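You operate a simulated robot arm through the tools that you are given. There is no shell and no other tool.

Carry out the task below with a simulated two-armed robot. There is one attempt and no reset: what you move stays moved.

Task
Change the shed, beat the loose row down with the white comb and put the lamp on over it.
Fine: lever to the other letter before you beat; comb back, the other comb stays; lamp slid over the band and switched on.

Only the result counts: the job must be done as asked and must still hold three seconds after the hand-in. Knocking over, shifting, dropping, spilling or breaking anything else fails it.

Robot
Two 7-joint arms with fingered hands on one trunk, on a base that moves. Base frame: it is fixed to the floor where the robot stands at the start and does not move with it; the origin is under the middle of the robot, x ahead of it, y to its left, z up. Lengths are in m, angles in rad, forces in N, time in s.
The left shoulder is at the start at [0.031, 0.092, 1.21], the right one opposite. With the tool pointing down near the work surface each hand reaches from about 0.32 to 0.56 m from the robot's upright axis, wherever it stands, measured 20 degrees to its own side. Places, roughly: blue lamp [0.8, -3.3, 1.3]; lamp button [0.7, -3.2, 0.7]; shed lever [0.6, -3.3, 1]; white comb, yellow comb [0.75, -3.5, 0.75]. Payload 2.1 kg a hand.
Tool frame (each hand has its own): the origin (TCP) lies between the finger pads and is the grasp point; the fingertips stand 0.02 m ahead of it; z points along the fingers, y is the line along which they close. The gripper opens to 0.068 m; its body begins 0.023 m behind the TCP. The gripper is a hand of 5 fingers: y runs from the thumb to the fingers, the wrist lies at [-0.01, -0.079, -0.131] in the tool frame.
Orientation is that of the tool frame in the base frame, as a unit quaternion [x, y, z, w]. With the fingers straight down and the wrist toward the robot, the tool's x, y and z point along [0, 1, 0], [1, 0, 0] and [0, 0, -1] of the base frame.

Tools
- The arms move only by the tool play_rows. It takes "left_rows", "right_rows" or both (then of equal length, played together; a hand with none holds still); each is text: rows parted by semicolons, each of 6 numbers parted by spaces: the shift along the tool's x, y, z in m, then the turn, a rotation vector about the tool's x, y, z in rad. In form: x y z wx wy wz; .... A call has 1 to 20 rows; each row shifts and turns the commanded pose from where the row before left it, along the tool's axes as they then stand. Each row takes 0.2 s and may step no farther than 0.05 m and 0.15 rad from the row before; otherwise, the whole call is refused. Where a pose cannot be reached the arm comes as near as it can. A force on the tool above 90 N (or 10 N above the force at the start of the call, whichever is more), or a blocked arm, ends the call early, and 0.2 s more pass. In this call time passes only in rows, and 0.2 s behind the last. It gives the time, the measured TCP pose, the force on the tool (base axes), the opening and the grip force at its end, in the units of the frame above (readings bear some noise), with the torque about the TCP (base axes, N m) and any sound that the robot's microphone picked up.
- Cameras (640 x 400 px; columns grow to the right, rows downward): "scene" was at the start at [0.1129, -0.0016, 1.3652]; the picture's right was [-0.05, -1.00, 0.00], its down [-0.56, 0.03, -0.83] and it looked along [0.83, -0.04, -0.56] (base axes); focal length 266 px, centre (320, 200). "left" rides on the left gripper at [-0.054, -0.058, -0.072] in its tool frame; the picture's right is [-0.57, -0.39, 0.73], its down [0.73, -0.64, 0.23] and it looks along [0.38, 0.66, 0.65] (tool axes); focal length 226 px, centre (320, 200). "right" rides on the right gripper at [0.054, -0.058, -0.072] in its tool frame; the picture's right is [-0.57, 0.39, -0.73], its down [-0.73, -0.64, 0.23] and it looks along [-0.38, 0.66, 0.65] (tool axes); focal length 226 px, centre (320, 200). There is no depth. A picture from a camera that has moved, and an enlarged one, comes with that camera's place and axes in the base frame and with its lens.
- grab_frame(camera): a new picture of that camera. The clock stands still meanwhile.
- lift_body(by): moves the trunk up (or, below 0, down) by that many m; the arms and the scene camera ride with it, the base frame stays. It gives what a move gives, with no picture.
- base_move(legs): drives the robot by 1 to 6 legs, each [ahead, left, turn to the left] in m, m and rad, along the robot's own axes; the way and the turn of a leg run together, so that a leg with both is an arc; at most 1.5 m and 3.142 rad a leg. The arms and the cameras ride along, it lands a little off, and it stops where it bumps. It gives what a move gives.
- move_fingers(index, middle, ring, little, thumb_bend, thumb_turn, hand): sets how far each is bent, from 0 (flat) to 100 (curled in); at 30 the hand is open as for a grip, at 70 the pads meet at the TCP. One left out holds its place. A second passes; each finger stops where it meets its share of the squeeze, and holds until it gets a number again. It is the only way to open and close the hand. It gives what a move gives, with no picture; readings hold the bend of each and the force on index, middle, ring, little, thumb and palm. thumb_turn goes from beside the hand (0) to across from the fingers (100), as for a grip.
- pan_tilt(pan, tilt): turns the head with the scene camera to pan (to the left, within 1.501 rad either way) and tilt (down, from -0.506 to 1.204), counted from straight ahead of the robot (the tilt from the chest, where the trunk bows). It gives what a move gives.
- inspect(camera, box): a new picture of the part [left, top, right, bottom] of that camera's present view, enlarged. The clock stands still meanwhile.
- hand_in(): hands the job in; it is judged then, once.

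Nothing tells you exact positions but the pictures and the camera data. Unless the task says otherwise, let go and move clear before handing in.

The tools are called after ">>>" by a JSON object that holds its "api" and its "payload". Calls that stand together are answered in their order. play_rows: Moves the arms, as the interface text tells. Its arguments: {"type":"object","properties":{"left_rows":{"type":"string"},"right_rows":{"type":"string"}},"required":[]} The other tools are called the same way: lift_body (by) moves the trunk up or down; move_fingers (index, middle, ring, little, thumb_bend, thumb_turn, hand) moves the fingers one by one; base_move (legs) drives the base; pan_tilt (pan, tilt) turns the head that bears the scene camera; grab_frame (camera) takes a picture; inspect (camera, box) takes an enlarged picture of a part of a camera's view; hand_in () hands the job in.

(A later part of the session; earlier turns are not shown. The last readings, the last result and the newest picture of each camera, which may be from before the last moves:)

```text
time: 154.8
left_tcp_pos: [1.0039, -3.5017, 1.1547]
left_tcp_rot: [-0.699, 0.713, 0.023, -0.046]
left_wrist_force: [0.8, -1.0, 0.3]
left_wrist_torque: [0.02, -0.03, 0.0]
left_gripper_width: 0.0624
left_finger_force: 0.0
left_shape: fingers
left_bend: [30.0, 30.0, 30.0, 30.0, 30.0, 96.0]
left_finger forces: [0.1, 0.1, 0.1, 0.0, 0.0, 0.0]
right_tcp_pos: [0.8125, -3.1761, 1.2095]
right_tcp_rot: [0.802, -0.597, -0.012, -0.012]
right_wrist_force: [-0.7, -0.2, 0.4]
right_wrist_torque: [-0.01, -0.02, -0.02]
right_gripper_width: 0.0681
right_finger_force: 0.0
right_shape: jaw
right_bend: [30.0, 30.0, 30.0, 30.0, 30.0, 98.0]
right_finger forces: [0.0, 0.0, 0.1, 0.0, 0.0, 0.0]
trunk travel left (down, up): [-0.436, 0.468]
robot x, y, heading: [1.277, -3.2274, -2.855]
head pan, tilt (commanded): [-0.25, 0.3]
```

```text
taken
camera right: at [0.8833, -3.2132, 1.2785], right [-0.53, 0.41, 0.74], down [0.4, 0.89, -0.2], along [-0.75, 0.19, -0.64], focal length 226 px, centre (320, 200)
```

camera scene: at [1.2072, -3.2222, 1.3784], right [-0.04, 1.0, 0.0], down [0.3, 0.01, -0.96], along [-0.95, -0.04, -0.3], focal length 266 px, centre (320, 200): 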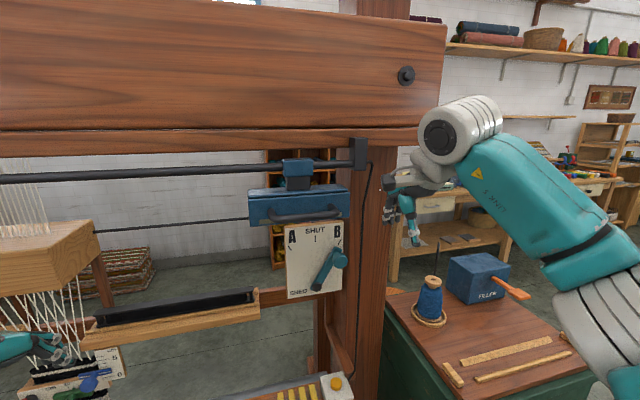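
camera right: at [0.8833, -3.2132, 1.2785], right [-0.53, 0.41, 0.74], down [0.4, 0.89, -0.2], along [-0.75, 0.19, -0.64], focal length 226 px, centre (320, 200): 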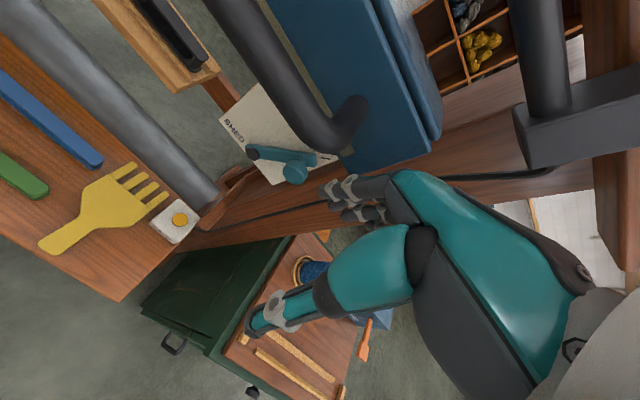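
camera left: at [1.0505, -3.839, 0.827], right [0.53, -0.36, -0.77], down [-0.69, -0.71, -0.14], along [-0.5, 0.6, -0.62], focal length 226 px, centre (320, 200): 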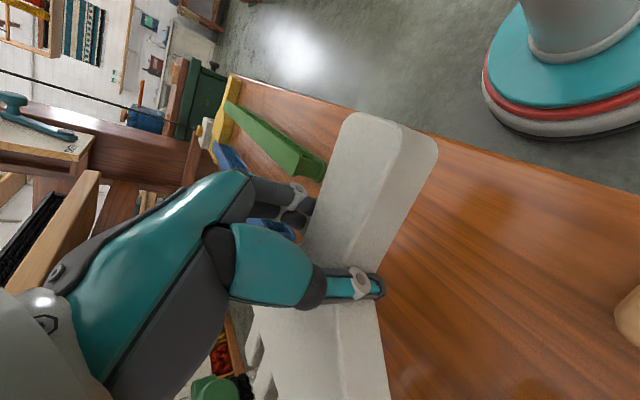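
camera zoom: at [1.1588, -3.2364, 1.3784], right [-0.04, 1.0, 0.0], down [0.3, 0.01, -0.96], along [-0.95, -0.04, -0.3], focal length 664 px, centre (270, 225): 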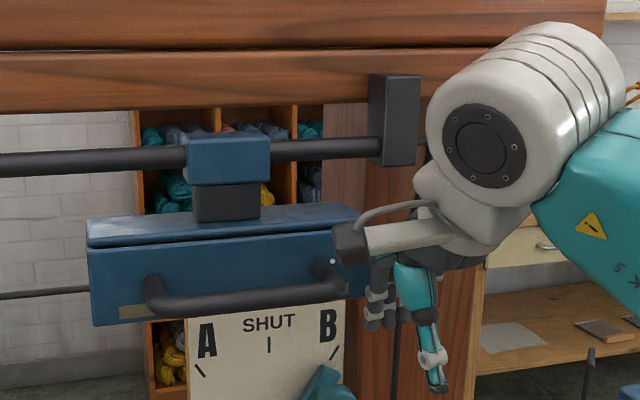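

The index finger is about 1.5 cm right of the handle's end. I drive left 6 cm to start pushing and check that the lamp follows.

>>> {"api": "base_move", "payload": {"legs": [[0, 0.06, 0]]}}

>>> {"api": "grab_frame", "payload": {"camera": "scene"}}

>>> {"api": "grab_frame", "payload": {"camera": "right"}}

```text
time: 155.7
left_tcp_pos: [1.0206, -3.5589, 1.1543]
left_tcp_rot: [-0.699, 0.714, 0.023, -0.046]
left_wrist_force: [-0.2, -0.3, 0.9]
left_wrist_torque: [0.03, 0.04, -0.02]
left_gripper_width: 0.0624
left_finger_force: 0.0
left_shape: fingers
left_bend: [30.0, 30.0, 30.0, 30.0, 30.0, 96.0]
left_finger forces: [0.0, 0.1, 0.0, 0.0, 0.1, 0.0]
right_tcp_pos: [0.8291, -3.2329, 1.2098]
right_tcp_rot: [0.803, -0.596, -0.012, -0.012]
right_wrist_force: [0.0, 0.7, -0.4]
right_wrist_torque: [0.02, -0.01, -0.02]
right_gripper_width: 0.0678
right_finger_force: 0.0
right_shape: jaw
right_bend: [30.0, 30.0, 30.0, 30.0, 30.0, 98.0]
right_finger forces: [0.0, 0.0, 0.0, 0.0, 0.0, 0.0]
trunk travel left (down, up): [-0.436, 0.468]
robot x, y, heading: [1.2915, -3.2822, -2.851]
head pan, tilt (commanded): [-0.25, 0.3]
```

```text
taken
camera scene: at [1.1759, -3.2932, 1.3784], right [-0.04, 1.0, 0.0], down [0.3, 0.01, -0.96], along [-0.95, -0.04, -0.3], focal length 266 px, centre (320, 200)
```

scene: 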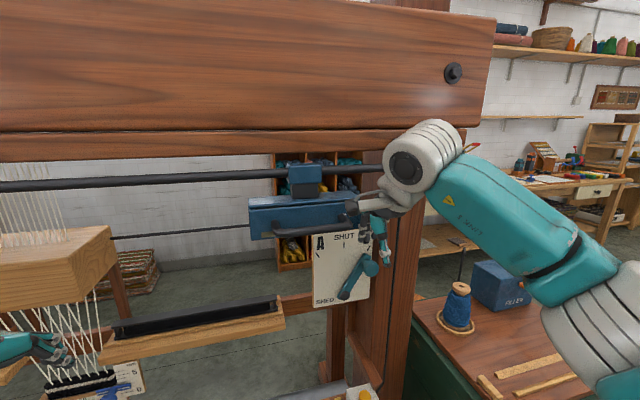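

```text
taken
camera right: at [0.9004, -3.2698, 1.2786], right [-0.53, 0.41, 0.74], down [0.4, 0.89, -0.2], along [-0.75, 0.19, -0.64], focal length 226 px, centre (320, 200)
```

right: 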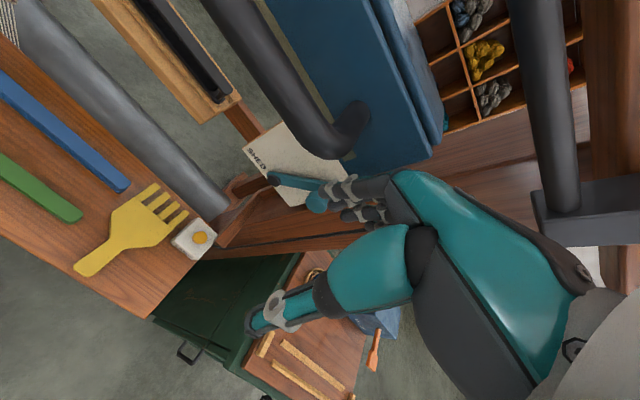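

The lamp slides along with my finger. I continue left 25 cm and check.

>>> {"api": "base_move", "payload": {"legs": [[0, 0.25, 0.004]]}}

>>> {"api": "pan_tilt", "payload": {"pan": 0.0, "tilt": 0.3}}

>>> {"api": "grab_frame", "payload": {"camera": "scene"}}

>>> {"api": "grab_frame", "payload": {"camera": "right"}}

```text
time: 157.6
left_tcp_pos: [1.0931, -3.7965, 1.1543]
left_tcp_rot: [-0.7, 0.712, 0.023, -0.047]
left_wrist_force: [0.2, 0.2, 0.4]
left_wrist_torque: [-0.02, -0.01, 0.02]
left_gripper_width: 0.0623
left_finger_force: 0.0
left_shape: fingers
left_bend: [30.0, 30.0, 30.0, 30.0, 30.0, 96.0]
left_finger forces: [0.0, 0.1, 0.0, 0.1, 0.0, 0.0]
right_tcp_pos: [0.899, -3.4713, 1.2095]
right_tcp_rot: [0.804, -0.594, -0.012, -0.011]
right_wrist_force: [1.5, -0.3, 0.7]
right_wrist_torque: [-0.01, -0.01, -0.02]
right_gripper_width: 0.0678
right_finger_force: 0.1
right_shape: jaw
right_bend: [30.0, 30.0, 30.0, 30.0, 30.0, 98.0]
right_finger forces: [0.1, 0.0, 0.0, 0.1, 0.1, 0.0]
trunk travel left (down, up): [-0.436, 0.468]
robot x, y, heading: [1.3628, -3.5187, -2.851]
head pan, tilt (commanded): [-0.25, 0.3]
```

```text
time: 158.3
left_tcp_pos: [1.0914, -3.7966, 1.1538]
left_tcp_rot: [-0.7, 0.712, 0.022, -0.046]
left_wrist_force: [1.1, -0.2, 0.0]
left_wrist_torque: [0.0, -0.03, 0.01]
left_gripper_width: 0.0621
left_finger_force: 0.0
left_shape: fingers
left_bend: [30.0, 30.0, 30.0, 30.0, 30.0, 96.0]
left_finger forces: [0.0, 0.0, 0.0, 0.0, 0.0, 0.0]
right_tcp_pos: [0.8989, -3.4716, 1.2097]
right_tcp_rot: [0.804, -0.594, -0.012, -0.012]
right_wrist_force: [0.2, -0.6, -0.2]
right_wrist_torque: [0.01, 0.05, 0.02]
right_gripper_width: 0.0677
right_finger_force: 0.0
right_shape: jaw
right_bend: [30.0, 30.0, 30.0, 30.0, 30.0, 98.0]
right_finger forces: [0.0, 0.1, 0.0, 0.0, 0.0, 0.0]
trunk travel left (down, up): [-0.436, 0.468]
robot x, y, heading: [1.3652, -3.5209, -2.849]
head pan, tilt (commanded): [0.0, 0.3]
```

```text
taken
camera scene: at [1.2507, -3.553, 1.3784], right [-0.29, 0.96, 0.0], down [0.28, 0.09, -0.96], along [-0.91, -0.28, -0.3], focal length 266 px, centre (320, 200)
```

scene: 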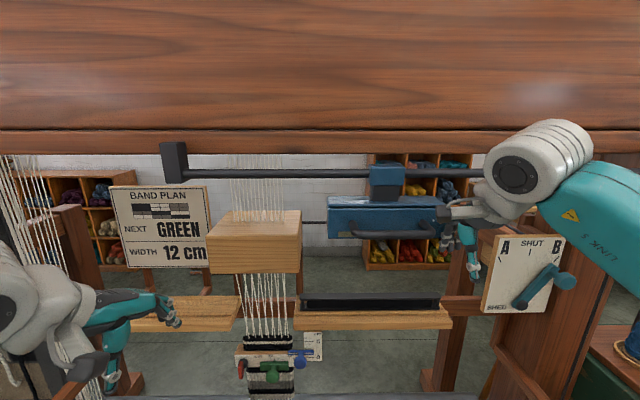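

```text
taken
camera right: at [0.9713, -3.5077, 1.2786], right [-0.53, 0.4, 0.74], down [0.4, 0.9, -0.2], along [-0.75, 0.19, -0.64], focal length 226 px, centre (320, 200)
```

right: 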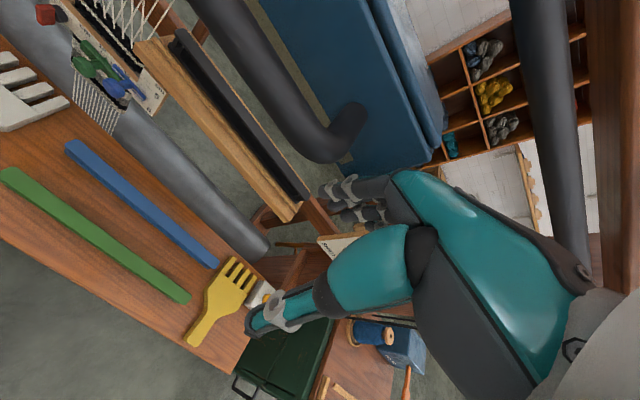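

The lamp centre is now at about u -3.65; the band centre is at -3.90. I push 20 cm further, then fine-tune.

>>> {"api": "base_move", "payload": {"legs": [[0, 0.2, 0.004]]}}

>>> {"api": "grab_frame", "payload": {"camera": "scene"}}

```text
time: 159.9
left_tcp_pos: [1.1514, -3.9836, 1.1546]
left_tcp_rot: [-0.702, 0.71, 0.022, -0.047]
left_wrist_force: [0.2, -0.5, -0.6]
left_wrist_torque: [-0.01, 0.02, -0.02]
left_gripper_width: 0.0624
left_finger_force: 0.1
left_shape: fingers
left_bend: [30.0, 30.0, 30.0, 30.0, 30.0, 96.0]
left_finger forces: [0.0, 0.0, 0.1, 0.0, 0.0, 0.0]
right_tcp_pos: [0.9559, -3.6588, 1.2095]
right_tcp_rot: [0.807, -0.591, -0.012, -0.012]
right_wrist_force: [0.6, 0.7, -0.6]
right_wrist_torque: [0.0, 0.01, 0.01]
right_gripper_width: 0.0673
right_finger_force: 0.1
right_shape: jaw
right_bend: [31.0, 30.0, 30.0, 30.0, 30.0, 98.0]
right_finger forces: [0.8, 0.0, 0.1, 0.0, 0.1, 0.0]
trunk travel left (down, up): [-0.436, 0.468]
robot x, y, heading: [1.4192, -3.703, -2.844]
head pan, tilt (commanded): [0.0, 0.3]
```

```text
taken
camera scene: at [1.3074, -3.738, 1.3784], right [-0.3, 0.96, 0.0], down [0.28, 0.09, -0.96], along [-0.91, -0.28, -0.3], focal length 266 px, centre (320, 200)
```

scene: 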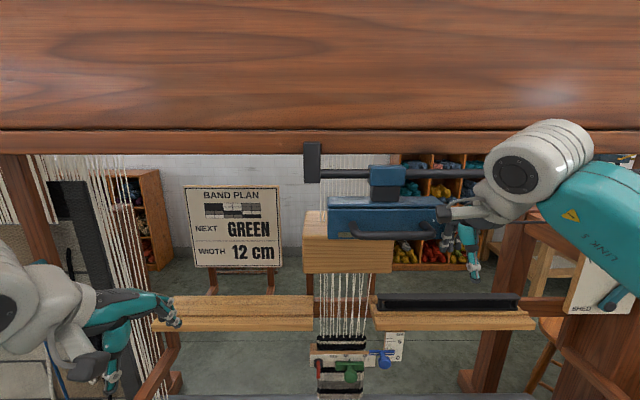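

The lamp needs about 4.5 cm more to be centred over the band. I push that last bit.

>>> {"api": "base_move", "payload": {"legs": [[0, 0.046, 0]]}}

>>> {"api": "grab_frame", "payload": {"camera": "scene"}}

>>> {"api": "inspect", "payload": {"camera": "scene", "box": [280, 130, 480, 390]}}

```text
time: 160.8
left_tcp_pos: [1.1646, -4.0242, 1.1542]
left_tcp_rot: [-0.703, 0.709, 0.022, -0.047]
left_wrist_force: [-0.4, -0.5, 0.2]
left_wrist_torque: [-0.01, 0.05, -0.02]
left_gripper_width: 0.0624
left_finger_force: 0.0
left_shape: fingers
left_bend: [30.0, 30.0, 30.0, 30.0, 30.0, 96.0]
left_finger forces: [0.1, 0.1, 0.1, 0.1, 0.0, 0.0]
right_tcp_pos: [0.9694, -3.7, 1.2076]
right_tcp_rot: [0.806, -0.592, -0.011, -0.011]
right_wrist_force: [-1.2, 9.5, 0.3]
right_wrist_torque: [-0.19, -0.05, -0.4]
right_gripper_width: 0.0673
right_finger_force: 0.1
right_shape: jaw
right_bend: [31.0, 31.0, 30.0, 30.0, 30.0, 98.0]
right_finger forces: [1.0, 10.0, 0.0, 0.0, 0.1, 0.0]
trunk travel left (down, up): [-0.436, 0.468]
robot x, y, heading: [1.438, -3.7497, -2.837]
head pan, tilt (commanded): [0.0, 0.3]
```

```text
taken
camera scene: at [1.3208, -3.7797, 1.3784], right [-0.3, 0.95, 0.0], down [0.28, 0.09, -0.96], along [-0.91, -0.28, -0.3], focal length 266 px, centre (320, 200)
```

scene: 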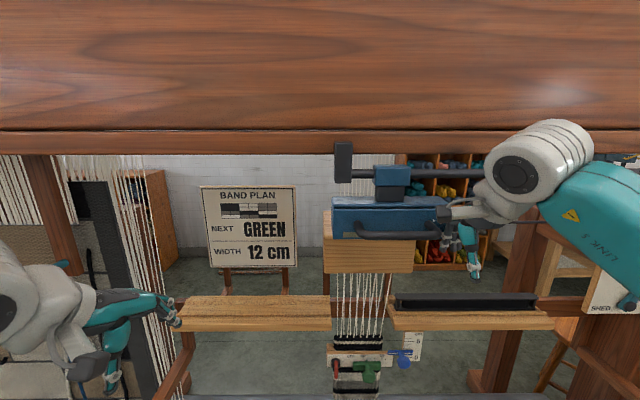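

```text
1.54 times, centred on (380, 260) of scene
camera zoom: at [1.3208, -3.7797, 1.3784], right [-0.3, 0.95, 0.0], down [0.28, 0.09, -0.96], along [-0.91, -0.28, -0.3], focal length 408 px, centre (228, 108)
```

zoom: 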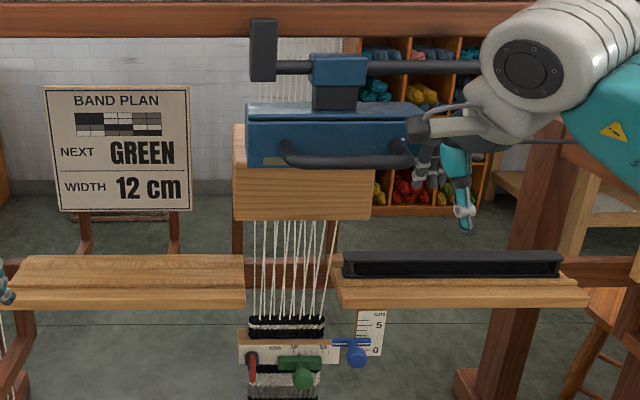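

The push now meets a firm stop (9.5 N) with the lamp centred over the band (lamp u ≈ -3.89, band -3.90). I move the hand right off the handle and back away.

>>> {"api": "play_rows", "payload": {"right_rows": "-0.02 0 0 0 0 0; -0.02 0 0 0 0 0; 0 0 0 0 0 0"}}

>>> {"api": "base_move", "payload": {"legs": [[-0.15, 0, -0.005]]}}

>>> {"api": "grab_frame", "payload": {"camera": "scene"}}

```text
time: 161.6
left_tcp_pos: [1.1651, -4.0264, 1.1544]
left_tcp_rot: [-0.703, 0.71, 0.023, -0.047]
left_wrist_force: [0.7, 0.5, 0.3]
left_wrist_torque: [0.0, -0.03, 0.02]
left_gripper_width: 0.0623
left_finger_force: 0.1
left_shape: fingers
left_bend: [30.0, 30.0, 30.0, 30.0, 30.0, 96.0]
left_finger forces: [0.1, 0.0, 0.1, 0.1, 0.1, 0.0]
right_tcp_pos: [0.9571, -3.6614, 1.2111]
right_tcp_rot: [0.807, -0.591, -0.011, -0.011]
right_wrist_force: [-0.8, 0.6, -0.3]
right_wrist_torque: [-0.01, 0.06, -0.01]
right_gripper_width: 0.0676
right_finger_force: 0.0
right_shape: jaw
right_bend: [30.0, 30.0, 30.0, 30.0, 30.0, 98.0]
right_finger forces: [0.0, 0.0, 0.0, 0.0, 0.0, 0.0]
trunk travel left (down, up): [-0.436, 0.468]
robot x, y, heading: [1.4352, -3.748, -2.843]
head pan, tilt (commanded): [0.0, 0.3]
```

```text
time: 163.0
left_tcp_pos: [1.3114, -3.981, 1.1539]
left_tcp_rot: [-0.704, 0.708, 0.022, -0.047]
left_wrist_force: [0.1, 0.0, 0.1]
left_wrist_torque: [-0.01, 0.02, 0.01]
left_gripper_width: 0.0625
left_finger_force: 0.0
left_shape: fingers
left_bend: [30.0, 30.0, 30.0, 30.0, 30.0, 96.0]
left_finger forces: [0.0, 0.0, 0.0, 0.1, 0.1, 0.0]
right_tcp_pos: [1.1015, -3.616, 1.2104]
right_tcp_rot: [0.807, -0.59, -0.012, -0.012]
right_wrist_force: [0.1, -0.5, 0.0]
right_wrist_torque: [0.02, -0.02, 0.0]
right_gripper_width: 0.0678
right_finger_force: 0.1
right_shape: jaw
right_bend: [30.0, 30.0, 30.0, 30.0, 30.0, 98.0]
right_finger forces: [0.0, 0.0, 0.0, 0.0, 0.0, 0.0]
trunk travel left (down, up): [-0.436, 0.468]
robot x, y, heading: [1.5813, -3.7028, -2.843]
head pan, tilt (commanded): [0.0, 0.3]
```

```text
taken
camera scene: at [1.4673, -3.7364, 1.3785], right [-0.3, 0.95, 0.0], down [0.28, 0.09, -0.96], along [-0.91, -0.29, -0.3], focal length 266 px, centre (320, 200)
```

scene: 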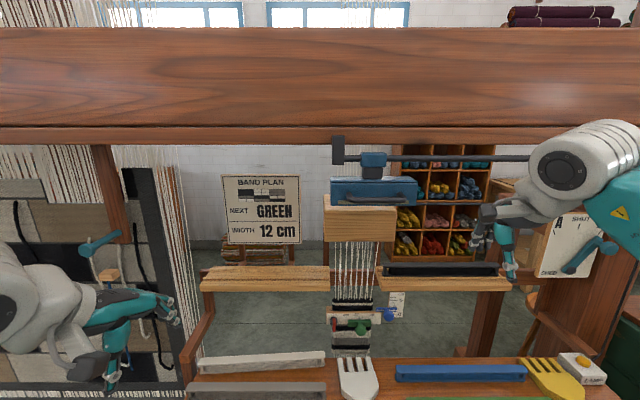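

The lamp sits centred over the band. Next is the lamp button on the bench's right end: I form the right hand into a closed fingertip point and drive right.

>>> {"api": "move_fingers", "payload": {"hand": "right", "index": 70, "middle": 70, "ring": 100, "little": 100, "thumb_bend": 70}}

>>> {"api": "base_move", "payload": {"legs": [[0, -0.52, 0.002]]}}

>>> {"api": "lift_body", "payload": {"by": -0.25}}

>>> {"api": "pan_tilt", "payload": {"pan": -0.2, "tilt": 0.7}}

>>> {"api": "grab_frame", "payload": {"camera": "scene"}}

>>> {"api": "grab_frame", "payload": {"camera": "right"}}

```text
time: 164.0
left_tcp_pos: [1.3099, -3.9816, 1.1551]
left_tcp_rot: [-0.704, 0.709, 0.023, -0.047]
left_wrist_force: [0.7, 0.1, -0.3]
left_wrist_torque: [-0.01, -0.01, -0.02]
left_gripper_width: 0.0623
left_finger_force: 0.1
left_shape: fingers
left_bend: [30.0, 30.0, 30.0, 30.0, 30.0, 96.0]
left_finger forces: [0.0, 0.0, 0.0, 0.0, 0.1, 0.1]
right_tcp_pos: [1.103, -3.6181, 1.2113]
right_tcp_rot: [0.807, -0.591, -0.012, -0.012]
right_wrist_force: [0.5, 1.1, 0.4]
right_wrist_torque: [0.0, 0.01, 0.02]
right_gripper_width: 0.0
right_finger_force: 0.0
right_shape: fingers
right_bend: [70.0, 70.0, 100.0, 100.0, 70.0, 98.0]
right_finger forces: [0.0, 0.1, 0.0, 0.1, 0.1, 0.0]
trunk travel left (down, up): [-0.436, 0.468]
robot x, y, heading: [1.5794, -3.7066, -2.834]
head pan, tilt (commanded): [0.0, 0.3]
```

```text
time: 166.9
left_tcp_pos: [1.1613, -3.506, 1.1542]
left_tcp_rot: [0.708, -0.704, -0.022, 0.047]
left_wrist_force: [-0.4, 0.6, -0.3]
left_wrist_torque: [0.0, -0.05, 0.03]
left_gripper_width: 0.0622
left_finger_force: 0.1
left_shape: fingers
left_bend: [30.0, 30.0, 30.0, 30.0, 30.0, 96.0]
left_finger forces: [0.0, 0.0, 0.0, 0.0, 0.0, 0.0]
right_tcp_pos: [0.9483, -3.1416, 1.2103]
right_tcp_rot: [0.81, -0.586, -0.011, -0.012]
right_wrist_force: [0.7, -0.6, -0.1]
right_wrist_torque: [-0.01, -0.02, 0.0]
right_gripper_width: 0.0
right_finger_force: 0.1
right_shape: fingers
right_bend: [70.0, 70.0, 100.0, 100.0, 70.0, 98.0]
right_finger forces: [0.1, 0.0, 0.1, 0.0, 0.0, 0.0]
trunk travel left (down, up): [-0.436, 0.468]
robot x, y, heading: [1.4284, -3.2219, -2.825]
head pan, tilt (commanded): [0.0, 0.3]
```

```text
time: 169.5
left_tcp_pos: [1.1604, -3.5044, 0.9049]
left_tcp_rot: [0.708, -0.705, -0.022, 0.046]
left_wrist_force: [0.3, 0.2, -0.6]
left_wrist_torque: [-0.02, -0.01, 0.02]
left_gripper_width: 0.0624
left_finger_force: 0.0
left_shape: fingers
left_bend: [30.0, 30.0, 30.0, 30.0, 30.0, 96.0]
left_finger forces: [0.0, 0.1, 0.1, 0.1, 0.0, 0.1]
right_tcp_pos: [0.9489, -3.1427, 0.9605]
right_tcp_rot: [0.81, -0.587, -0.013, -0.012]
right_wrist_force: [0.7, 0.0, -0.4]
right_wrist_torque: [0.01, 0.0, 0.01]
right_gripper_width: 0.0001
right_finger_force: 0.0
right_shape: fingers
right_bend: [70.0, 70.0, 100.0, 100.0, 70.0, 98.0]
right_finger forces: [0.1, 0.1, 0.0, 0.0, 0.1, 0.1]
trunk travel left (down, up): [-0.186, 0.718]
robot x, y, heading: [1.4263, -3.2244, -2.828]
head pan, tilt (commanded): [0.0, 0.3]
```

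```text
time: 170.4
left_tcp_pos: [1.1599, -3.5048, 0.9033]
left_tcp_rot: [0.708, -0.705, -0.022, 0.047]
left_wrist_force: [-0.2, 0.7, 1.1]
left_wrist_torque: [0.02, 0.04, -0.01]
left_gripper_width: 0.0626
left_finger_force: 0.0
left_shape: fingers
left_bend: [30.0, 30.0, 30.0, 30.0, 30.0, 96.0]
left_finger forces: [0.0, 0.0, 0.0, 0.0, 0.1, 0.1]
right_tcp_pos: [0.947, -3.1425, 0.9595]
right_tcp_rot: [0.81, -0.586, -0.012, -0.012]
right_wrist_force: [0.1, 0.6, -0.2]
right_wrist_torque: [-0.01, 0.02, 0.01]
right_gripper_width: 0.0
right_finger_force: 0.0
right_shape: fingers
right_bend: [70.0, 70.0, 100.0, 100.0, 70.0, 98.0]
right_finger forces: [0.0, 0.0, 0.0, 0.0, 0.1, 0.0]
trunk travel left (down, up): [-0.186, 0.718]
robot x, y, heading: [1.4242, -3.2194, -2.827]
head pan, tilt (commanded): [-0.201, 0.7]
```

```text
taken
camera scene: at [1.2811, -3.2507, 1.0899], right [-0.11, 0.99, 0.0], down [0.64, 0.07, -0.77], along [-0.76, -0.09, -0.64], focal length 266 px, centre (320, 200)
```

scene: 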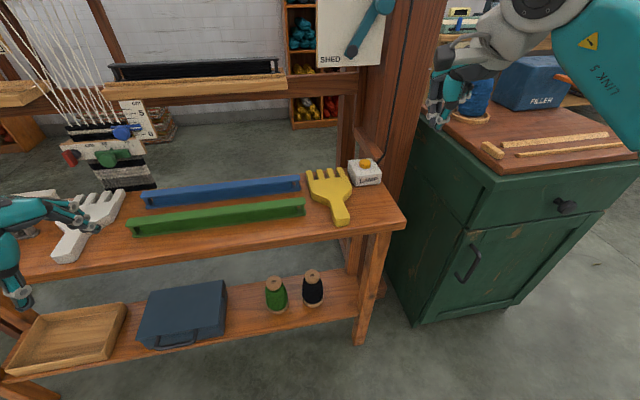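

```text
taken
camera right: at [1.0207, -3.1778, 1.0296], right [-0.54, 0.39, 0.74], down [0.38, 0.9, -0.2], along [-0.75, 0.17, -0.64], focal length 226 px, centre (320, 200)
```

right: 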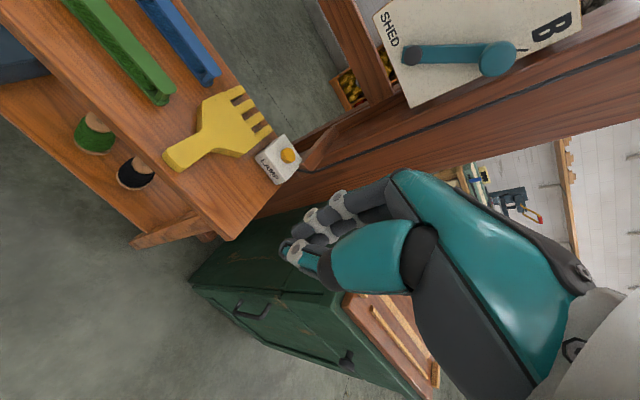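

The button's top comes out at [0.70, -3.20, 0.73] from two cameras. I raise the left hand out of the way, lower the right a bit, and drive forward so the closed fingertips come over the button.

>>> {"api": "play_rows", "payload": {"right_rows": "0 0 0.015 0 0 0; 0 0 0.015 0 0 0; 0 0 0.015 0 0 0; 0 0 0.015 0 0 0; 0 0 0 0 0 0", "left_rows": "0 0 -0.03 0 0 0; 0 0 -0.03 0 0 0; 0 0 -0.03 0 0 0; 0 0 -0.03 0 0 0; 0 0 0 0 0 0"}}

>>> {"api": "base_move", "payload": {"legs": [[0.15, -0.011, -0.0146]]}}

>>> {"api": "grab_frame", "payload": {"camera": "scene"}}

>>> {"api": "grab_frame", "payload": {"camera": "right"}}

```text
time: 171.6
left_tcp_pos: [1.1725, -3.4986, 1.0233]
left_tcp_rot: [0.708, -0.704, -0.022, 0.047]
left_wrist_force: [0.0, -0.3, 0.5]
left_wrist_torque: [-0.03, -0.02, 0.02]
left_gripper_width: 0.0623
left_finger_force: 0.0
left_shape: fingers
left_bend: [30.0, 30.0, 30.0, 30.0, 30.0, 96.0]
left_finger forces: [0.1, 0.0, 0.0, 0.1, 0.0, 0.0]
right_tcp_pos: [0.9484, -3.1387, 0.9009]
right_tcp_rot: [0.81, -0.586, -0.011, -0.011]
right_wrist_force: [0.4, 1.0, 0.5]
right_wrist_torque: [0.01, 0.01, 0.0]
right_gripper_width: 0.0
right_finger_force: 0.0
right_shape: fingers
right_bend: [70.0, 70.0, 100.0, 100.0, 70.0, 98.0]
right_finger forces: [0.1, 0.0, 0.0, 0.0, 0.0, 0.0]
trunk travel left (down, up): [-0.186, 0.718]
robot x, y, heading: [1.4277, -3.2232, -2.829]
head pan, tilt (commanded): [-0.201, 0.7]
```

```text
time: 172.9
left_tcp_pos: [1.023, -3.5298, 1.023]
left_tcp_rot: [-0.702, 0.71, 0.022, -0.047]
left_wrist_force: [-0.8, -0.8, -0.2]
left_wrist_torque: [0.01, 0.01, 0.04]
left_gripper_width: 0.0626
left_finger_force: 0.2
left_shape: fingers
left_bend: [30.0, 30.0, 30.0, 30.0, 30.0, 96.0]
left_finger forces: [0.0, 0.0, 0.0, 0.1, 0.0, 0.0]
right_tcp_pos: [0.8041, -3.168, 0.9006]
right_tcp_rot: [0.805, -0.593, -0.012, -0.012]
right_wrist_force: [-0.5, -0.5, 0.3]
right_wrist_torque: [-0.02, 0.03, 0.0]
right_gripper_width: 0.0
right_finger_force: 0.0
right_shape: fingers
right_bend: [70.0, 70.0, 100.0, 100.0, 70.0, 98.0]
right_finger forces: [0.0, 0.1, 0.1, 0.0, 0.0, 0.0]
trunk travel left (down, up): [-0.186, 0.718]
robot x, y, heading: [1.2815, -3.26, -2.841]
head pan, tilt (commanded): [-0.201, 0.7]
```

```text
taken
camera scene: at [1.1353, -3.2832, 1.0898], right [-0.1, 1.0, 0.0], down [0.64, 0.06, -0.76], along [-0.76, -0.08, -0.64], focal length 266 px, centre (320, 200)
```

scene: 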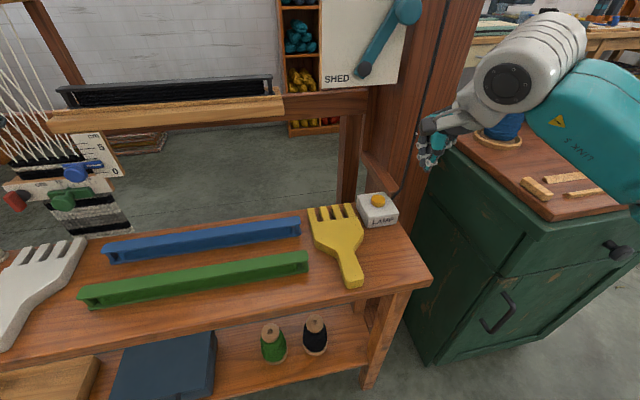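

```text
taken
camera right: at [0.8761, -3.2039, 0.9696], right [-0.54, 0.4, 0.74], down [0.39, 0.9, -0.2], along [-0.75, 0.18, -0.64], focal length 226 px, centre (320, 200)
```

right: 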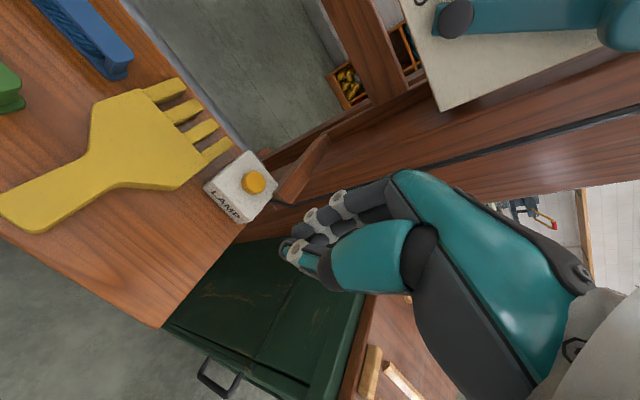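

Lateral alignment is good (both at u ≈ -3.266). To keep the knuckles away from the loom post behind the button, I pitch the hand 24° so the fingertips point forward-down, then advance.

>>> {"api": "play_rows", "payload": {"right_rows": "0 0 0 -0.14 0 0; 0 0 0 -0.14 0 0; 0 0 0 -0.14 0 0; 0 0 0 0 0 0"}}

>>> {"api": "base_move", "payload": {"legs": [[0.1, 0, 0]]}}

>>> {"api": "grab_frame", "payload": {"camera": "right"}}

>>> {"api": "inspect", "payload": {"camera": "scene", "box": [280, 100, 520, 280]}}

```text
time: 173.9
left_tcp_pos: [1.0235, -3.5305, 1.0236]
left_tcp_rot: [-0.702, 0.71, 0.022, -0.047]
left_wrist_force: [-0.5, 0.8, -0.3]
left_wrist_torque: [0.02, -0.03, -0.01]
left_gripper_width: 0.0624
left_finger_force: 0.0
left_shape: fingers
left_bend: [30.0, 30.0, 30.0, 30.0, 30.0, 96.0]
left_finger forces: [0.1, 0.0, 0.0, 0.1, 0.1, 0.0]
right_tcp_pos: [0.804, -3.1672, 0.9009]
right_tcp_rot: [0.791, -0.576, -0.135, 0.157]
right_wrist_force: [-0.7, 0.3, -0.3]
right_wrist_torque: [0.0, 0.0, 0.01]
right_gripper_width: 0.0001
right_finger_force: 0.1
right_shape: fingers
right_bend: [70.0, 70.0, 100.0, 100.0, 70.0, 98.0]
right_finger forces: [0.1, 0.0, 0.0, 0.0, 0.0, 0.1]
trunk travel left (down, up): [-0.186, 0.718]
robot x, y, heading: [1.2805, -3.259, -2.837]
head pan, tilt (commanded): [-0.201, 0.7]
```

```text
time: 175.1
left_tcp_pos: [0.9253, -3.5597, 1.0233]
left_tcp_rot: [-0.703, 0.71, 0.023, -0.047]
left_wrist_force: [0.5, 0.0, -0.1]
left_wrist_torque: [0.01, 0.02, 0.01]
left_gripper_width: 0.0624
left_finger_force: 0.0
left_shape: fingers
left_bend: [30.0, 30.0, 30.0, 30.0, 30.0, 96.0]
left_finger forces: [0.1, 0.0, 0.1, 0.0, 0.0, 0.0]
right_tcp_pos: [0.7071, -3.1974, 0.9005]
right_tcp_rot: [0.791, -0.576, -0.134, 0.157]
right_wrist_force: [-0.5, -0.6, -0.2]
right_wrist_torque: [0.01, -0.04, 0.02]
right_gripper_width: 0.0
right_finger_force: 0.1
right_shape: fingers
right_bend: [70.0, 70.0, 100.0, 100.0, 70.0, 98.0]
right_finger forces: [0.0, 0.0, 0.0, 0.0, 0.0, 0.1]
trunk travel left (down, up): [-0.186, 0.718]
robot x, y, heading: [1.1856, -3.293, -2.845]
head pan, tilt (commanded): [-0.201, 0.7]
```

```text
taken
camera right: at [0.8014, -3.2255, 0.9393], right [-0.22, 0.5, 0.84], down [0.25, 0.86, -0.44], along [-0.94, 0.11, -0.31], focal length 226 px, centre (320, 200)
```

right: 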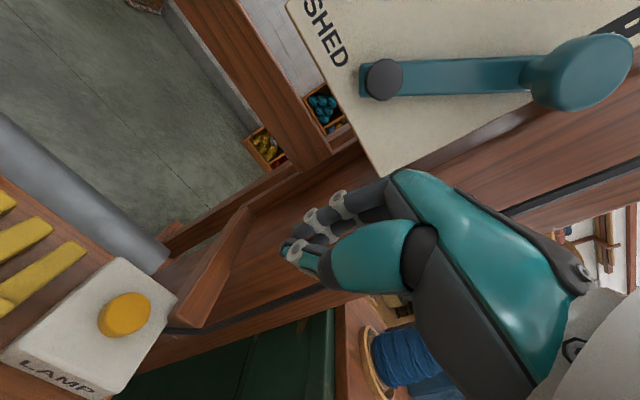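

```text
2.22 times, centred on (400, 190) of scene
camera zoom: at [1.0378, -3.3132, 1.0898], right [-0.1, 1.0, 0.0], down [0.64, 0.06, -0.76], along [-0.76, -0.08, -0.64], focal length 590 px, centre (142, 222)
```

zoom: 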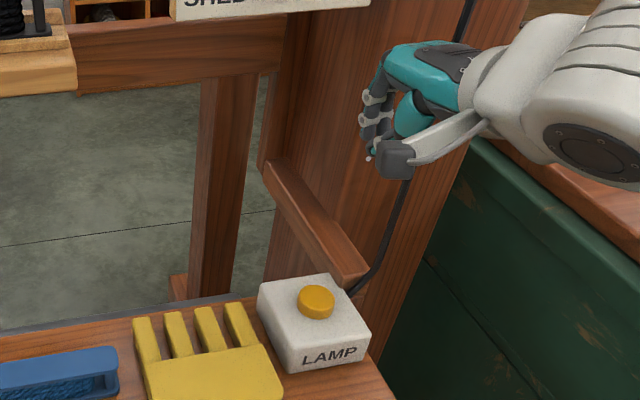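

The fingertips are over the button (within 5 mm). I shift 7 mm left to centre and lower the trunk 13 cm.

>>> {"api": "play_rows", "payload": {"right_rows": "0.007 0.003 0 0 0 0; 0 0 0 0 0 0"}}

>>> {"api": "lift_body", "payload": {"by": -0.12}}

>>> {"api": "grab_frame", "payload": {"camera": "right"}}

>>> {"api": "grab_frame", "payload": {"camera": "scene"}}

```text
time: 175.7
left_tcp_pos: [0.9244, -3.56, 1.0229]
left_tcp_rot: [-0.702, 0.71, 0.023, -0.047]
left_wrist_force: [0.1, 0.2, -0.9]
left_wrist_torque: [0.02, 0.01, 0.03]
left_gripper_width: 0.0621
left_finger_force: 0.1
left_shape: fingers
left_bend: [30.0, 30.0, 30.0, 30.0, 30.0, 96.0]
left_finger forces: [0.0, 0.0, 0.1, 0.0, 0.0, 0.1]
right_tcp_pos: [0.7068, -3.2059, 0.9009]
right_tcp_rot: [0.791, -0.576, -0.134, 0.158]
right_wrist_force: [-0.5, 0.2, 0.0]
right_wrist_torque: [0.0, 0.01, 0.04]
right_gripper_width: 0.0
right_finger_force: 0.1
right_shape: fingers
right_bend: [70.0, 70.0, 100.0, 100.0, 70.0, 98.0]
right_finger forces: [0.0, 0.0, 0.0, 0.1, 0.0, 0.0]
trunk travel left (down, up): [-0.186, 0.718]
robot x, y, heading: [1.1836, -3.2901, -2.838]
head pan, tilt (commanded): [-0.201, 0.7]
```

```text
time: 177.2
left_tcp_pos: [0.9265, -3.5605, 0.9031]
left_tcp_rot: [-0.702, 0.71, 0.023, -0.047]
left_wrist_force: [0.2, -0.7, 0.8]
left_wrist_torque: [0.01, 0.0, -0.01]
left_gripper_width: 0.0627
left_finger_force: 0.1
left_shape: fingers
left_bend: [30.0, 30.0, 30.0, 30.0, 30.0, 96.0]
left_finger forces: [0.0, 0.0, 0.0, 0.0, 0.0, 0.0]
right_tcp_pos: [0.7056, -3.2056, 0.7815]
right_tcp_rot: [0.79, -0.577, -0.134, 0.156]
right_wrist_force: [0.4, 0.5, 0.2]
right_wrist_torque: [-0.02, -0.02, -0.02]
right_gripper_width: 0.0
right_finger_force: 0.0
right_shape: fingers
right_bend: [70.0, 70.0, 100.0, 100.0, 70.0, 98.0]
right_finger forces: [0.0, 0.0, 0.1, 0.0, 0.0, 0.0]
trunk travel left (down, up): [-0.066, 0.838]
robot x, y, heading: [1.1874, -3.2859, -2.838]
head pan, tilt (commanded): [-0.201, 0.7]
```

```text
taken
camera right: at [0.8009, -3.2331, 0.8203], right [-0.22, 0.5, 0.84], down [0.25, 0.86, -0.44], along [-0.94, 0.11, -0.31], focal length 226 px, centre (320, 200)
```

right: 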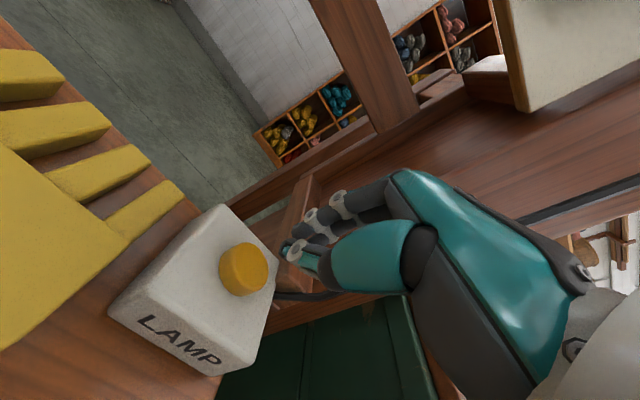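

```text
taken
camera scene: at [1.0092, -3.3221, 0.967], right [-0.1, 1.0, 0.0], down [0.64, 0.06, -0.76], along [-0.76, -0.08, -0.64], focal length 266 px, centre (320, 200)
```

scene: 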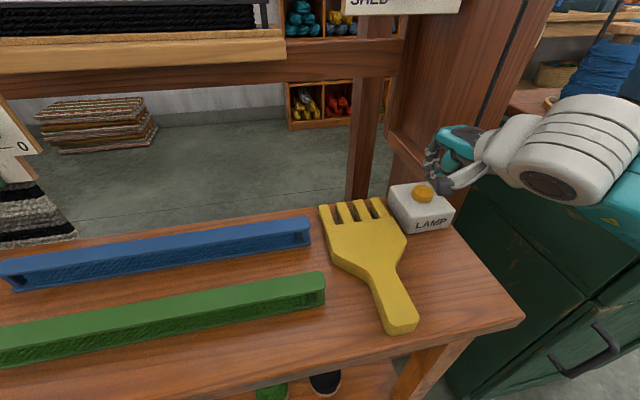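

The fingertips are about 3 cm above the button. I zoom in to check alignment.

>>> {"api": "inspect", "payload": {"camera": "scene", "box": [370, 110, 520, 250]}}

>>> {"api": "inspect", "payload": {"camera": "right", "box": [200, 160, 360, 320]}}

```text
2.86 times, centred on (445, 180) of scene
camera zoom: at [1.0092, -3.3221, 0.967], right [-0.1, 1.0, 0.0], down [0.64, 0.06, -0.76], along [-0.76, -0.08, -0.64], focal length 759 px, centre (-37, 257)
```

zoom: 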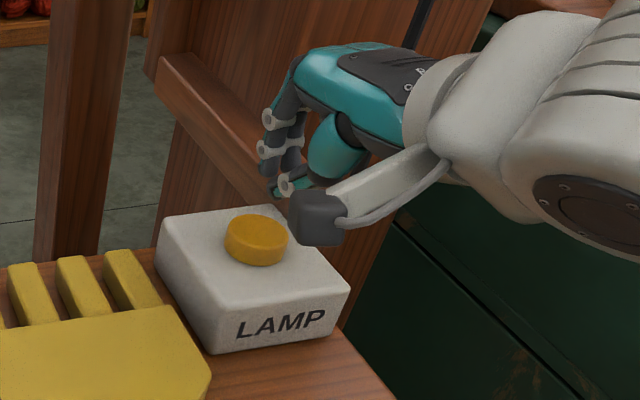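

```text
2.50 times, centred on (280, 240) of right
camera zoom: at [0.8009, -3.2331, 0.8203], right [-0.22, 0.5, 0.84], down [0.25, 0.86, -0.44], along [-0.94, 0.11, -0.31], focal length 565 px, centre (420, 100)
```

zoom: 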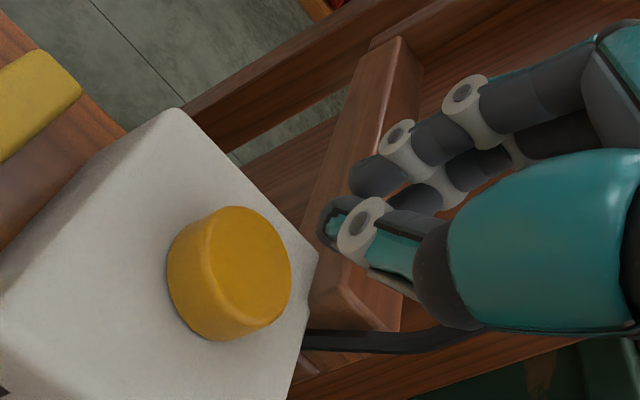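

The fingertip point is right above the button centre. I lower 2.8 cm to contact and then press in small steps.

>>> {"api": "lift_body", "payload": {"by": -0.027}}

>>> {"api": "inspect", "payload": {"camera": "right", "box": [200, 160, 360, 320]}}

```text
time: 177.9
left_tcp_pos: [0.9254, -3.5603, 0.8765]
left_tcp_rot: [-0.702, 0.71, 0.023, -0.047]
left_wrist_force: [-0.1, 0.4, -0.3]
left_wrist_torque: [0.01, 0.0, 0.0]
left_gripper_width: 0.0623
left_finger_force: 0.0
left_shape: fingers
left_bend: [30.0, 30.0, 30.0, 30.0, 30.0, 96.0]
left_finger forces: [0.1, 0.0, 0.0, 0.0, 0.0, 0.0]
right_tcp_pos: [0.7071, -3.2053, 0.7542]
right_tcp_rot: [0.791, -0.576, -0.134, 0.156]
right_wrist_force: [-0.1, -0.9, 0.1]
right_wrist_torque: [0.0, 0.0, -0.04]
right_gripper_width: 0.0
right_finger_force: 0.0
right_shape: fingers
right_bend: [70.0, 70.0, 100.0, 100.0, 70.0, 98.0]
right_finger forces: [0.0, 0.0, 0.0, 0.1, 0.0, 0.1]
trunk travel left (down, up): [-0.039, 0.865]
robot x, y, heading: [1.1862, -3.2875, -2.841]
head pan, tilt (commanded): [-0.201, 0.7]
```

```text
2.50 times, centred on (280, 240) of right
camera zoom: at [0.8009, -3.2331, 0.7932], right [-0.22, 0.5, 0.84], down [0.25, 0.86, -0.44], along [-0.94, 0.11, -0.31], focal length 565 px, centre (420, 100)
```

zoom: 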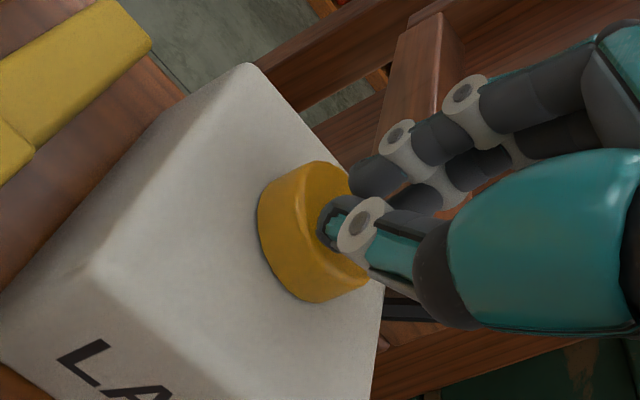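

The fingertips are just touching the button's top. I press down with the arm, 4 mm per step, listening for a click.

>>> {"api": "play_rows", "payload": {"right_rows": "0.0001 -0.0016 0.0037 0 0 0; 0.0001 -0.0016 0.0037 0 0 0; 0 0 0 0 0 0"}}

>>> {"api": "inspect", "payload": {"camera": "right", "box": [200, 160, 360, 320]}}

```text
time: 178.7
left_tcp_pos: [0.925, -3.5605, 0.8761]
left_tcp_rot: [-0.702, 0.71, 0.022, -0.047]
left_wrist_force: [0.5, -0.2, -0.1]
left_wrist_torque: [-0.01, 0.01, 0.01]
left_gripper_width: 0.0622
left_finger_force: 0.1
left_shape: fingers
left_bend: [30.0, 30.0, 30.0, 30.0, 30.0, 96.0]
left_finger forces: [0.0, 0.0, 0.1, 0.0, 0.1, 0.1]
right_tcp_pos: [0.7065, -3.206, 0.7458]
right_tcp_rot: [0.79, -0.577, -0.134, 0.157]
right_wrist_force: [0.2, 0.8, 2.3]
right_wrist_torque: [0.0, -0.04, -0.01]
right_gripper_width: 0.0003
right_finger_force: 1.7
right_shape: fingers
right_bend: [70.0, 70.0, 100.0, 100.0, 71.0, 98.0]
right_finger forces: [0.0, 0.1, 0.0, 0.1, 2.4, 0.0]
trunk travel left (down, up): [-0.039, 0.865]
robot x, y, heading: [1.1813, -3.2878, -2.846]
head pan, tilt (commanded): [-0.201, 0.7]
heard: click
```

```text
2.50 times, centred on (280, 240) of right
camera zoom: at [0.8009, -3.2337, 0.785], right [-0.22, 0.5, 0.84], down [0.25, 0.86, -0.44], along [-0.94, 0.11, -0.31], focal length 565 px, centre (420, 100)
```

zoom: 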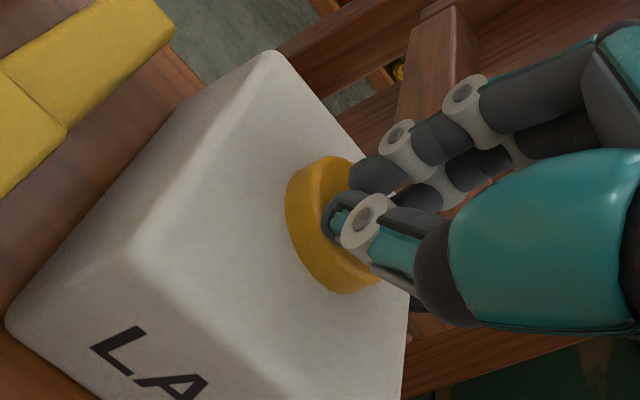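

A click was heard. I rise straight off the button and look at the lamp.

>>> {"api": "lift_body", "payload": {"by": 0.15}}

>>> {"api": "base_move", "payload": {"legs": [[-0.25, 0, 0]]}}

>>> {"api": "lift_body", "payload": {"by": 0.15}}

>>> {"api": "pan_tilt", "payload": {"pan": 0.35, "tilt": 0.35}}

>>> {"api": "grab_frame", "payload": {"camera": "scene"}}

```text
time: 180.5
left_tcp_pos: [0.9259, -3.5602, 1.0252]
left_tcp_rot: [-0.703, 0.71, 0.022, -0.047]
left_wrist_force: [-0.7, -0.3, 0.5]
left_wrist_torque: [0.01, -0.01, 0.03]
left_gripper_width: 0.0623
left_finger_force: 0.1
left_shape: fingers
left_bend: [30.0, 30.0, 30.0, 30.0, 30.0, 96.0]
left_finger forces: [0.0, 0.0, 0.1, 0.0, 0.1, 0.0]
right_tcp_pos: [0.705, -3.2046, 0.8956]
right_tcp_rot: [0.791, -0.576, -0.135, 0.157]
right_wrist_force: [-0.4, 1.2, 0.9]
right_wrist_torque: [0.0, 0.02, 0.0]
right_gripper_width: 0.0
right_finger_force: 0.0
right_shape: fingers
right_bend: [70.0, 70.0, 100.0, 100.0, 70.0, 98.0]
right_finger forces: [0.0, 0.1, 0.1, 0.0, 0.0, 0.0]
trunk travel left (down, up): [-0.189, 0.715]
robot x, y, heading: [1.188, -3.2886, -2.841]
head pan, tilt (commanded): [-0.201, 0.7]
```

```text
time: 182.3
left_tcp_pos: [1.1632, -3.4862, 1.025]
left_tcp_rot: [-0.701, 0.711, 0.023, -0.047]
left_wrist_force: [-0.5, -0.6, 0.1]
left_wrist_torque: [0.0, -0.01, 0.04]
left_gripper_width: 0.0623
left_finger_force: 0.0
left_shape: fingers
left_bend: [30.0, 30.0, 30.0, 30.0, 30.0, 96.0]
left_finger forces: [0.0, 0.0, 0.0, 0.0, 0.0, 0.0]
right_tcp_pos: [0.9464, -3.1311, 0.8967]
right_tcp_rot: [0.79, -0.578, -0.134, 0.157]
right_wrist_force: [-0.5, -0.7, -0.6]
right_wrist_torque: [-0.02, 0.0, 0.05]
right_gripper_width: 0.0001
right_finger_force: 0.0
right_shape: fingers
right_bend: [70.0, 70.0, 100.0, 100.0, 70.0, 98.0]
right_finger forces: [0.0, 0.0, 0.0, 0.1, 0.0, 0.1]
trunk travel left (down, up): [-0.189, 0.715]
robot x, y, heading: [1.4242, -3.2134, -2.847]
head pan, tilt (commanded): [-0.201, 0.7]
```

```text
time: 184.1
left_tcp_pos: [1.1635, -3.4865, 1.1765]
left_tcp_rot: [-0.7, 0.712, 0.022, -0.046]
left_wrist_force: [0.2, -0.3, -0.4]
left_wrist_torque: [-0.02, -0.01, -0.01]
left_gripper_width: 0.0626
left_finger_force: 0.0
left_shape: fingers
left_bend: [30.0, 30.0, 30.0, 30.0, 30.0, 96.0]
left_finger forces: [0.1, 0.0, 0.0, 0.0, 0.1, 0.0]
right_tcp_pos: [0.9462, -3.1296, 1.0448]
right_tcp_rot: [0.789, -0.579, -0.135, 0.156]
right_wrist_force: [0.8, 0.0, 0.3]
right_wrist_torque: [-0.01, -0.02, 0.01]
right_gripper_width: 0.0
right_finger_force: 0.0
right_shape: fingers
right_bend: [70.0, 70.0, 100.0, 100.0, 70.0, 98.0]
right_finger forces: [0.0, 0.1, 0.0, 0.0, 0.1, 0.0]
trunk travel left (down, up): [-0.339, 0.565]
robot x, y, heading: [1.4263, -3.2169, -2.846]
head pan, tilt (commanded): [-0.201, 0.7]
```

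```text
time: 185.0
left_tcp_pos: [1.1639, -3.4849, 1.1756]
left_tcp_rot: [-0.7, 0.712, 0.023, -0.047]
left_wrist_force: [-0.2, 0.3, 0.1]
left_wrist_torque: [-0.02, 0.0, -0.04]
left_gripper_width: 0.0625
left_finger_force: 0.1
left_shape: fingers
left_bend: [30.0, 30.0, 30.0, 30.0, 30.0, 96.0]
left_finger forces: [0.0, 0.0, 0.1, 0.1, 0.0, 0.1]
right_tcp_pos: [0.9455, -3.1292, 1.0473]
right_tcp_rot: [0.79, -0.578, -0.134, 0.156]
right_wrist_force: [-0.3, 0.3, -0.3]
right_wrist_torque: [0.05, 0.04, 0.0]
right_gripper_width: 0.0001
right_finger_force: 0.1
right_shape: fingers
right_bend: [70.0, 70.0, 100.0, 100.0, 70.0, 98.0]
right_finger forces: [0.1, 0.0, 0.0, 0.0, 0.1, 0.0]
trunk travel left (down, up): [-0.339, 0.565]
robot x, y, heading: [1.4218, -3.2156, -2.852]
head pan, tilt (commanded): [0.351, 0.351]
```

```text
taken
camera scene: at [1.3134, -3.2793, 1.276], right [-0.6, 0.8, 0.0], down [0.28, 0.21, -0.94], along [-0.75, -0.56, -0.34], focal length 266 px, centre (320, 200)
```

scene: 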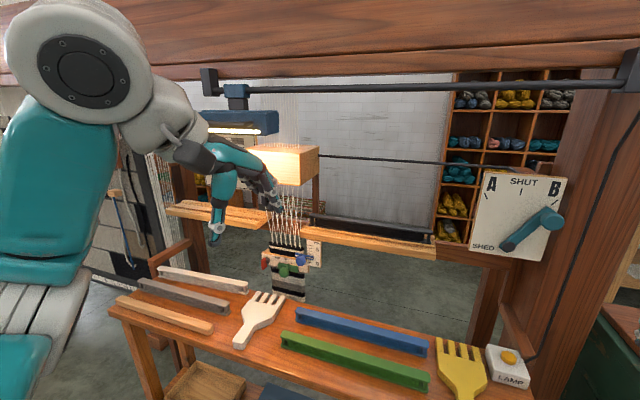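

The lamp is lit and shines on the band. I check the final state in close-ups: lamp, band, combs, lever.

>>> {"api": "inspect", "payload": {"camera": "scene", "box": [180, 60, 340, 310]}}

>>> {"api": "inspect", "payload": {"camera": "scene", "box": [440, 150, 600, 270]}}

>>> {"api": "inspect", "payload": {"camera": "scene", "box": [100, 240, 560, 400]}}

```text
1.60 times, centred on (260, 185) of scene
camera zoom: at [1.3134, -3.2793, 1.276], right [-0.6, 0.8, 0.0], down [0.28, 0.21, -0.94], along [-0.75, -0.56, -0.34], focal length 425 px, centre (416, 224)
```

zoom: 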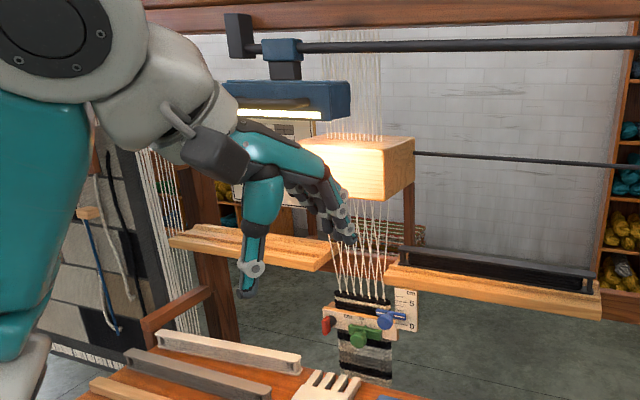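

```text
3.33 times, centred on (520, 210) of scene
camera zoom: at [1.3134, -3.2793, 1.276], right [-0.6, 0.8, 0.0], down [0.28, 0.21, -0.94], along [-0.75, -0.56, -0.34], focal length 885 px, centre (-347, 167)
```

zoom: 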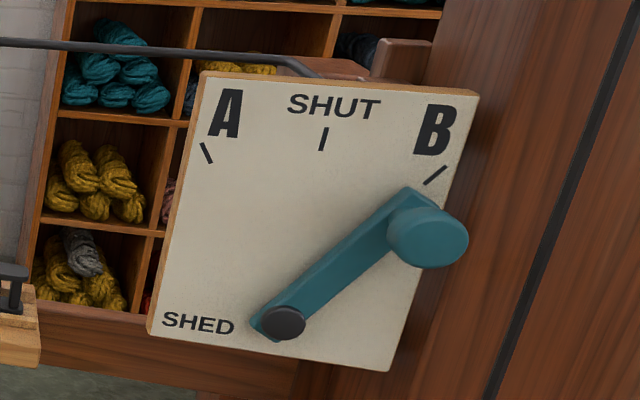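

```text
1.39 times, centred on (330, 320) of scene
camera zoom: at [1.3134, -3.2793, 1.276], right [-0.6, 0.8, 0.0], down [0.28, 0.21, -0.94], along [-0.75, -0.56, -0.34], focal length 370 px, centre (306, 33)
```

zoom: 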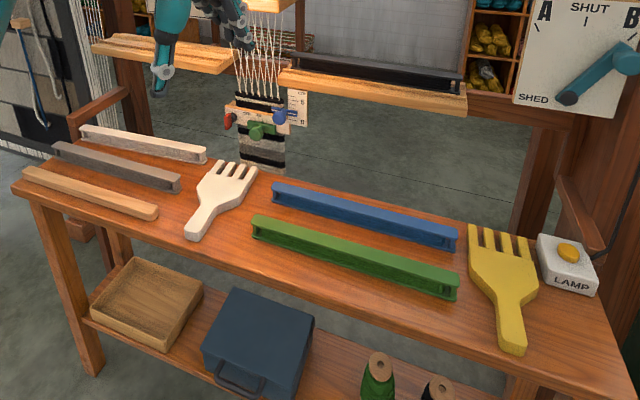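

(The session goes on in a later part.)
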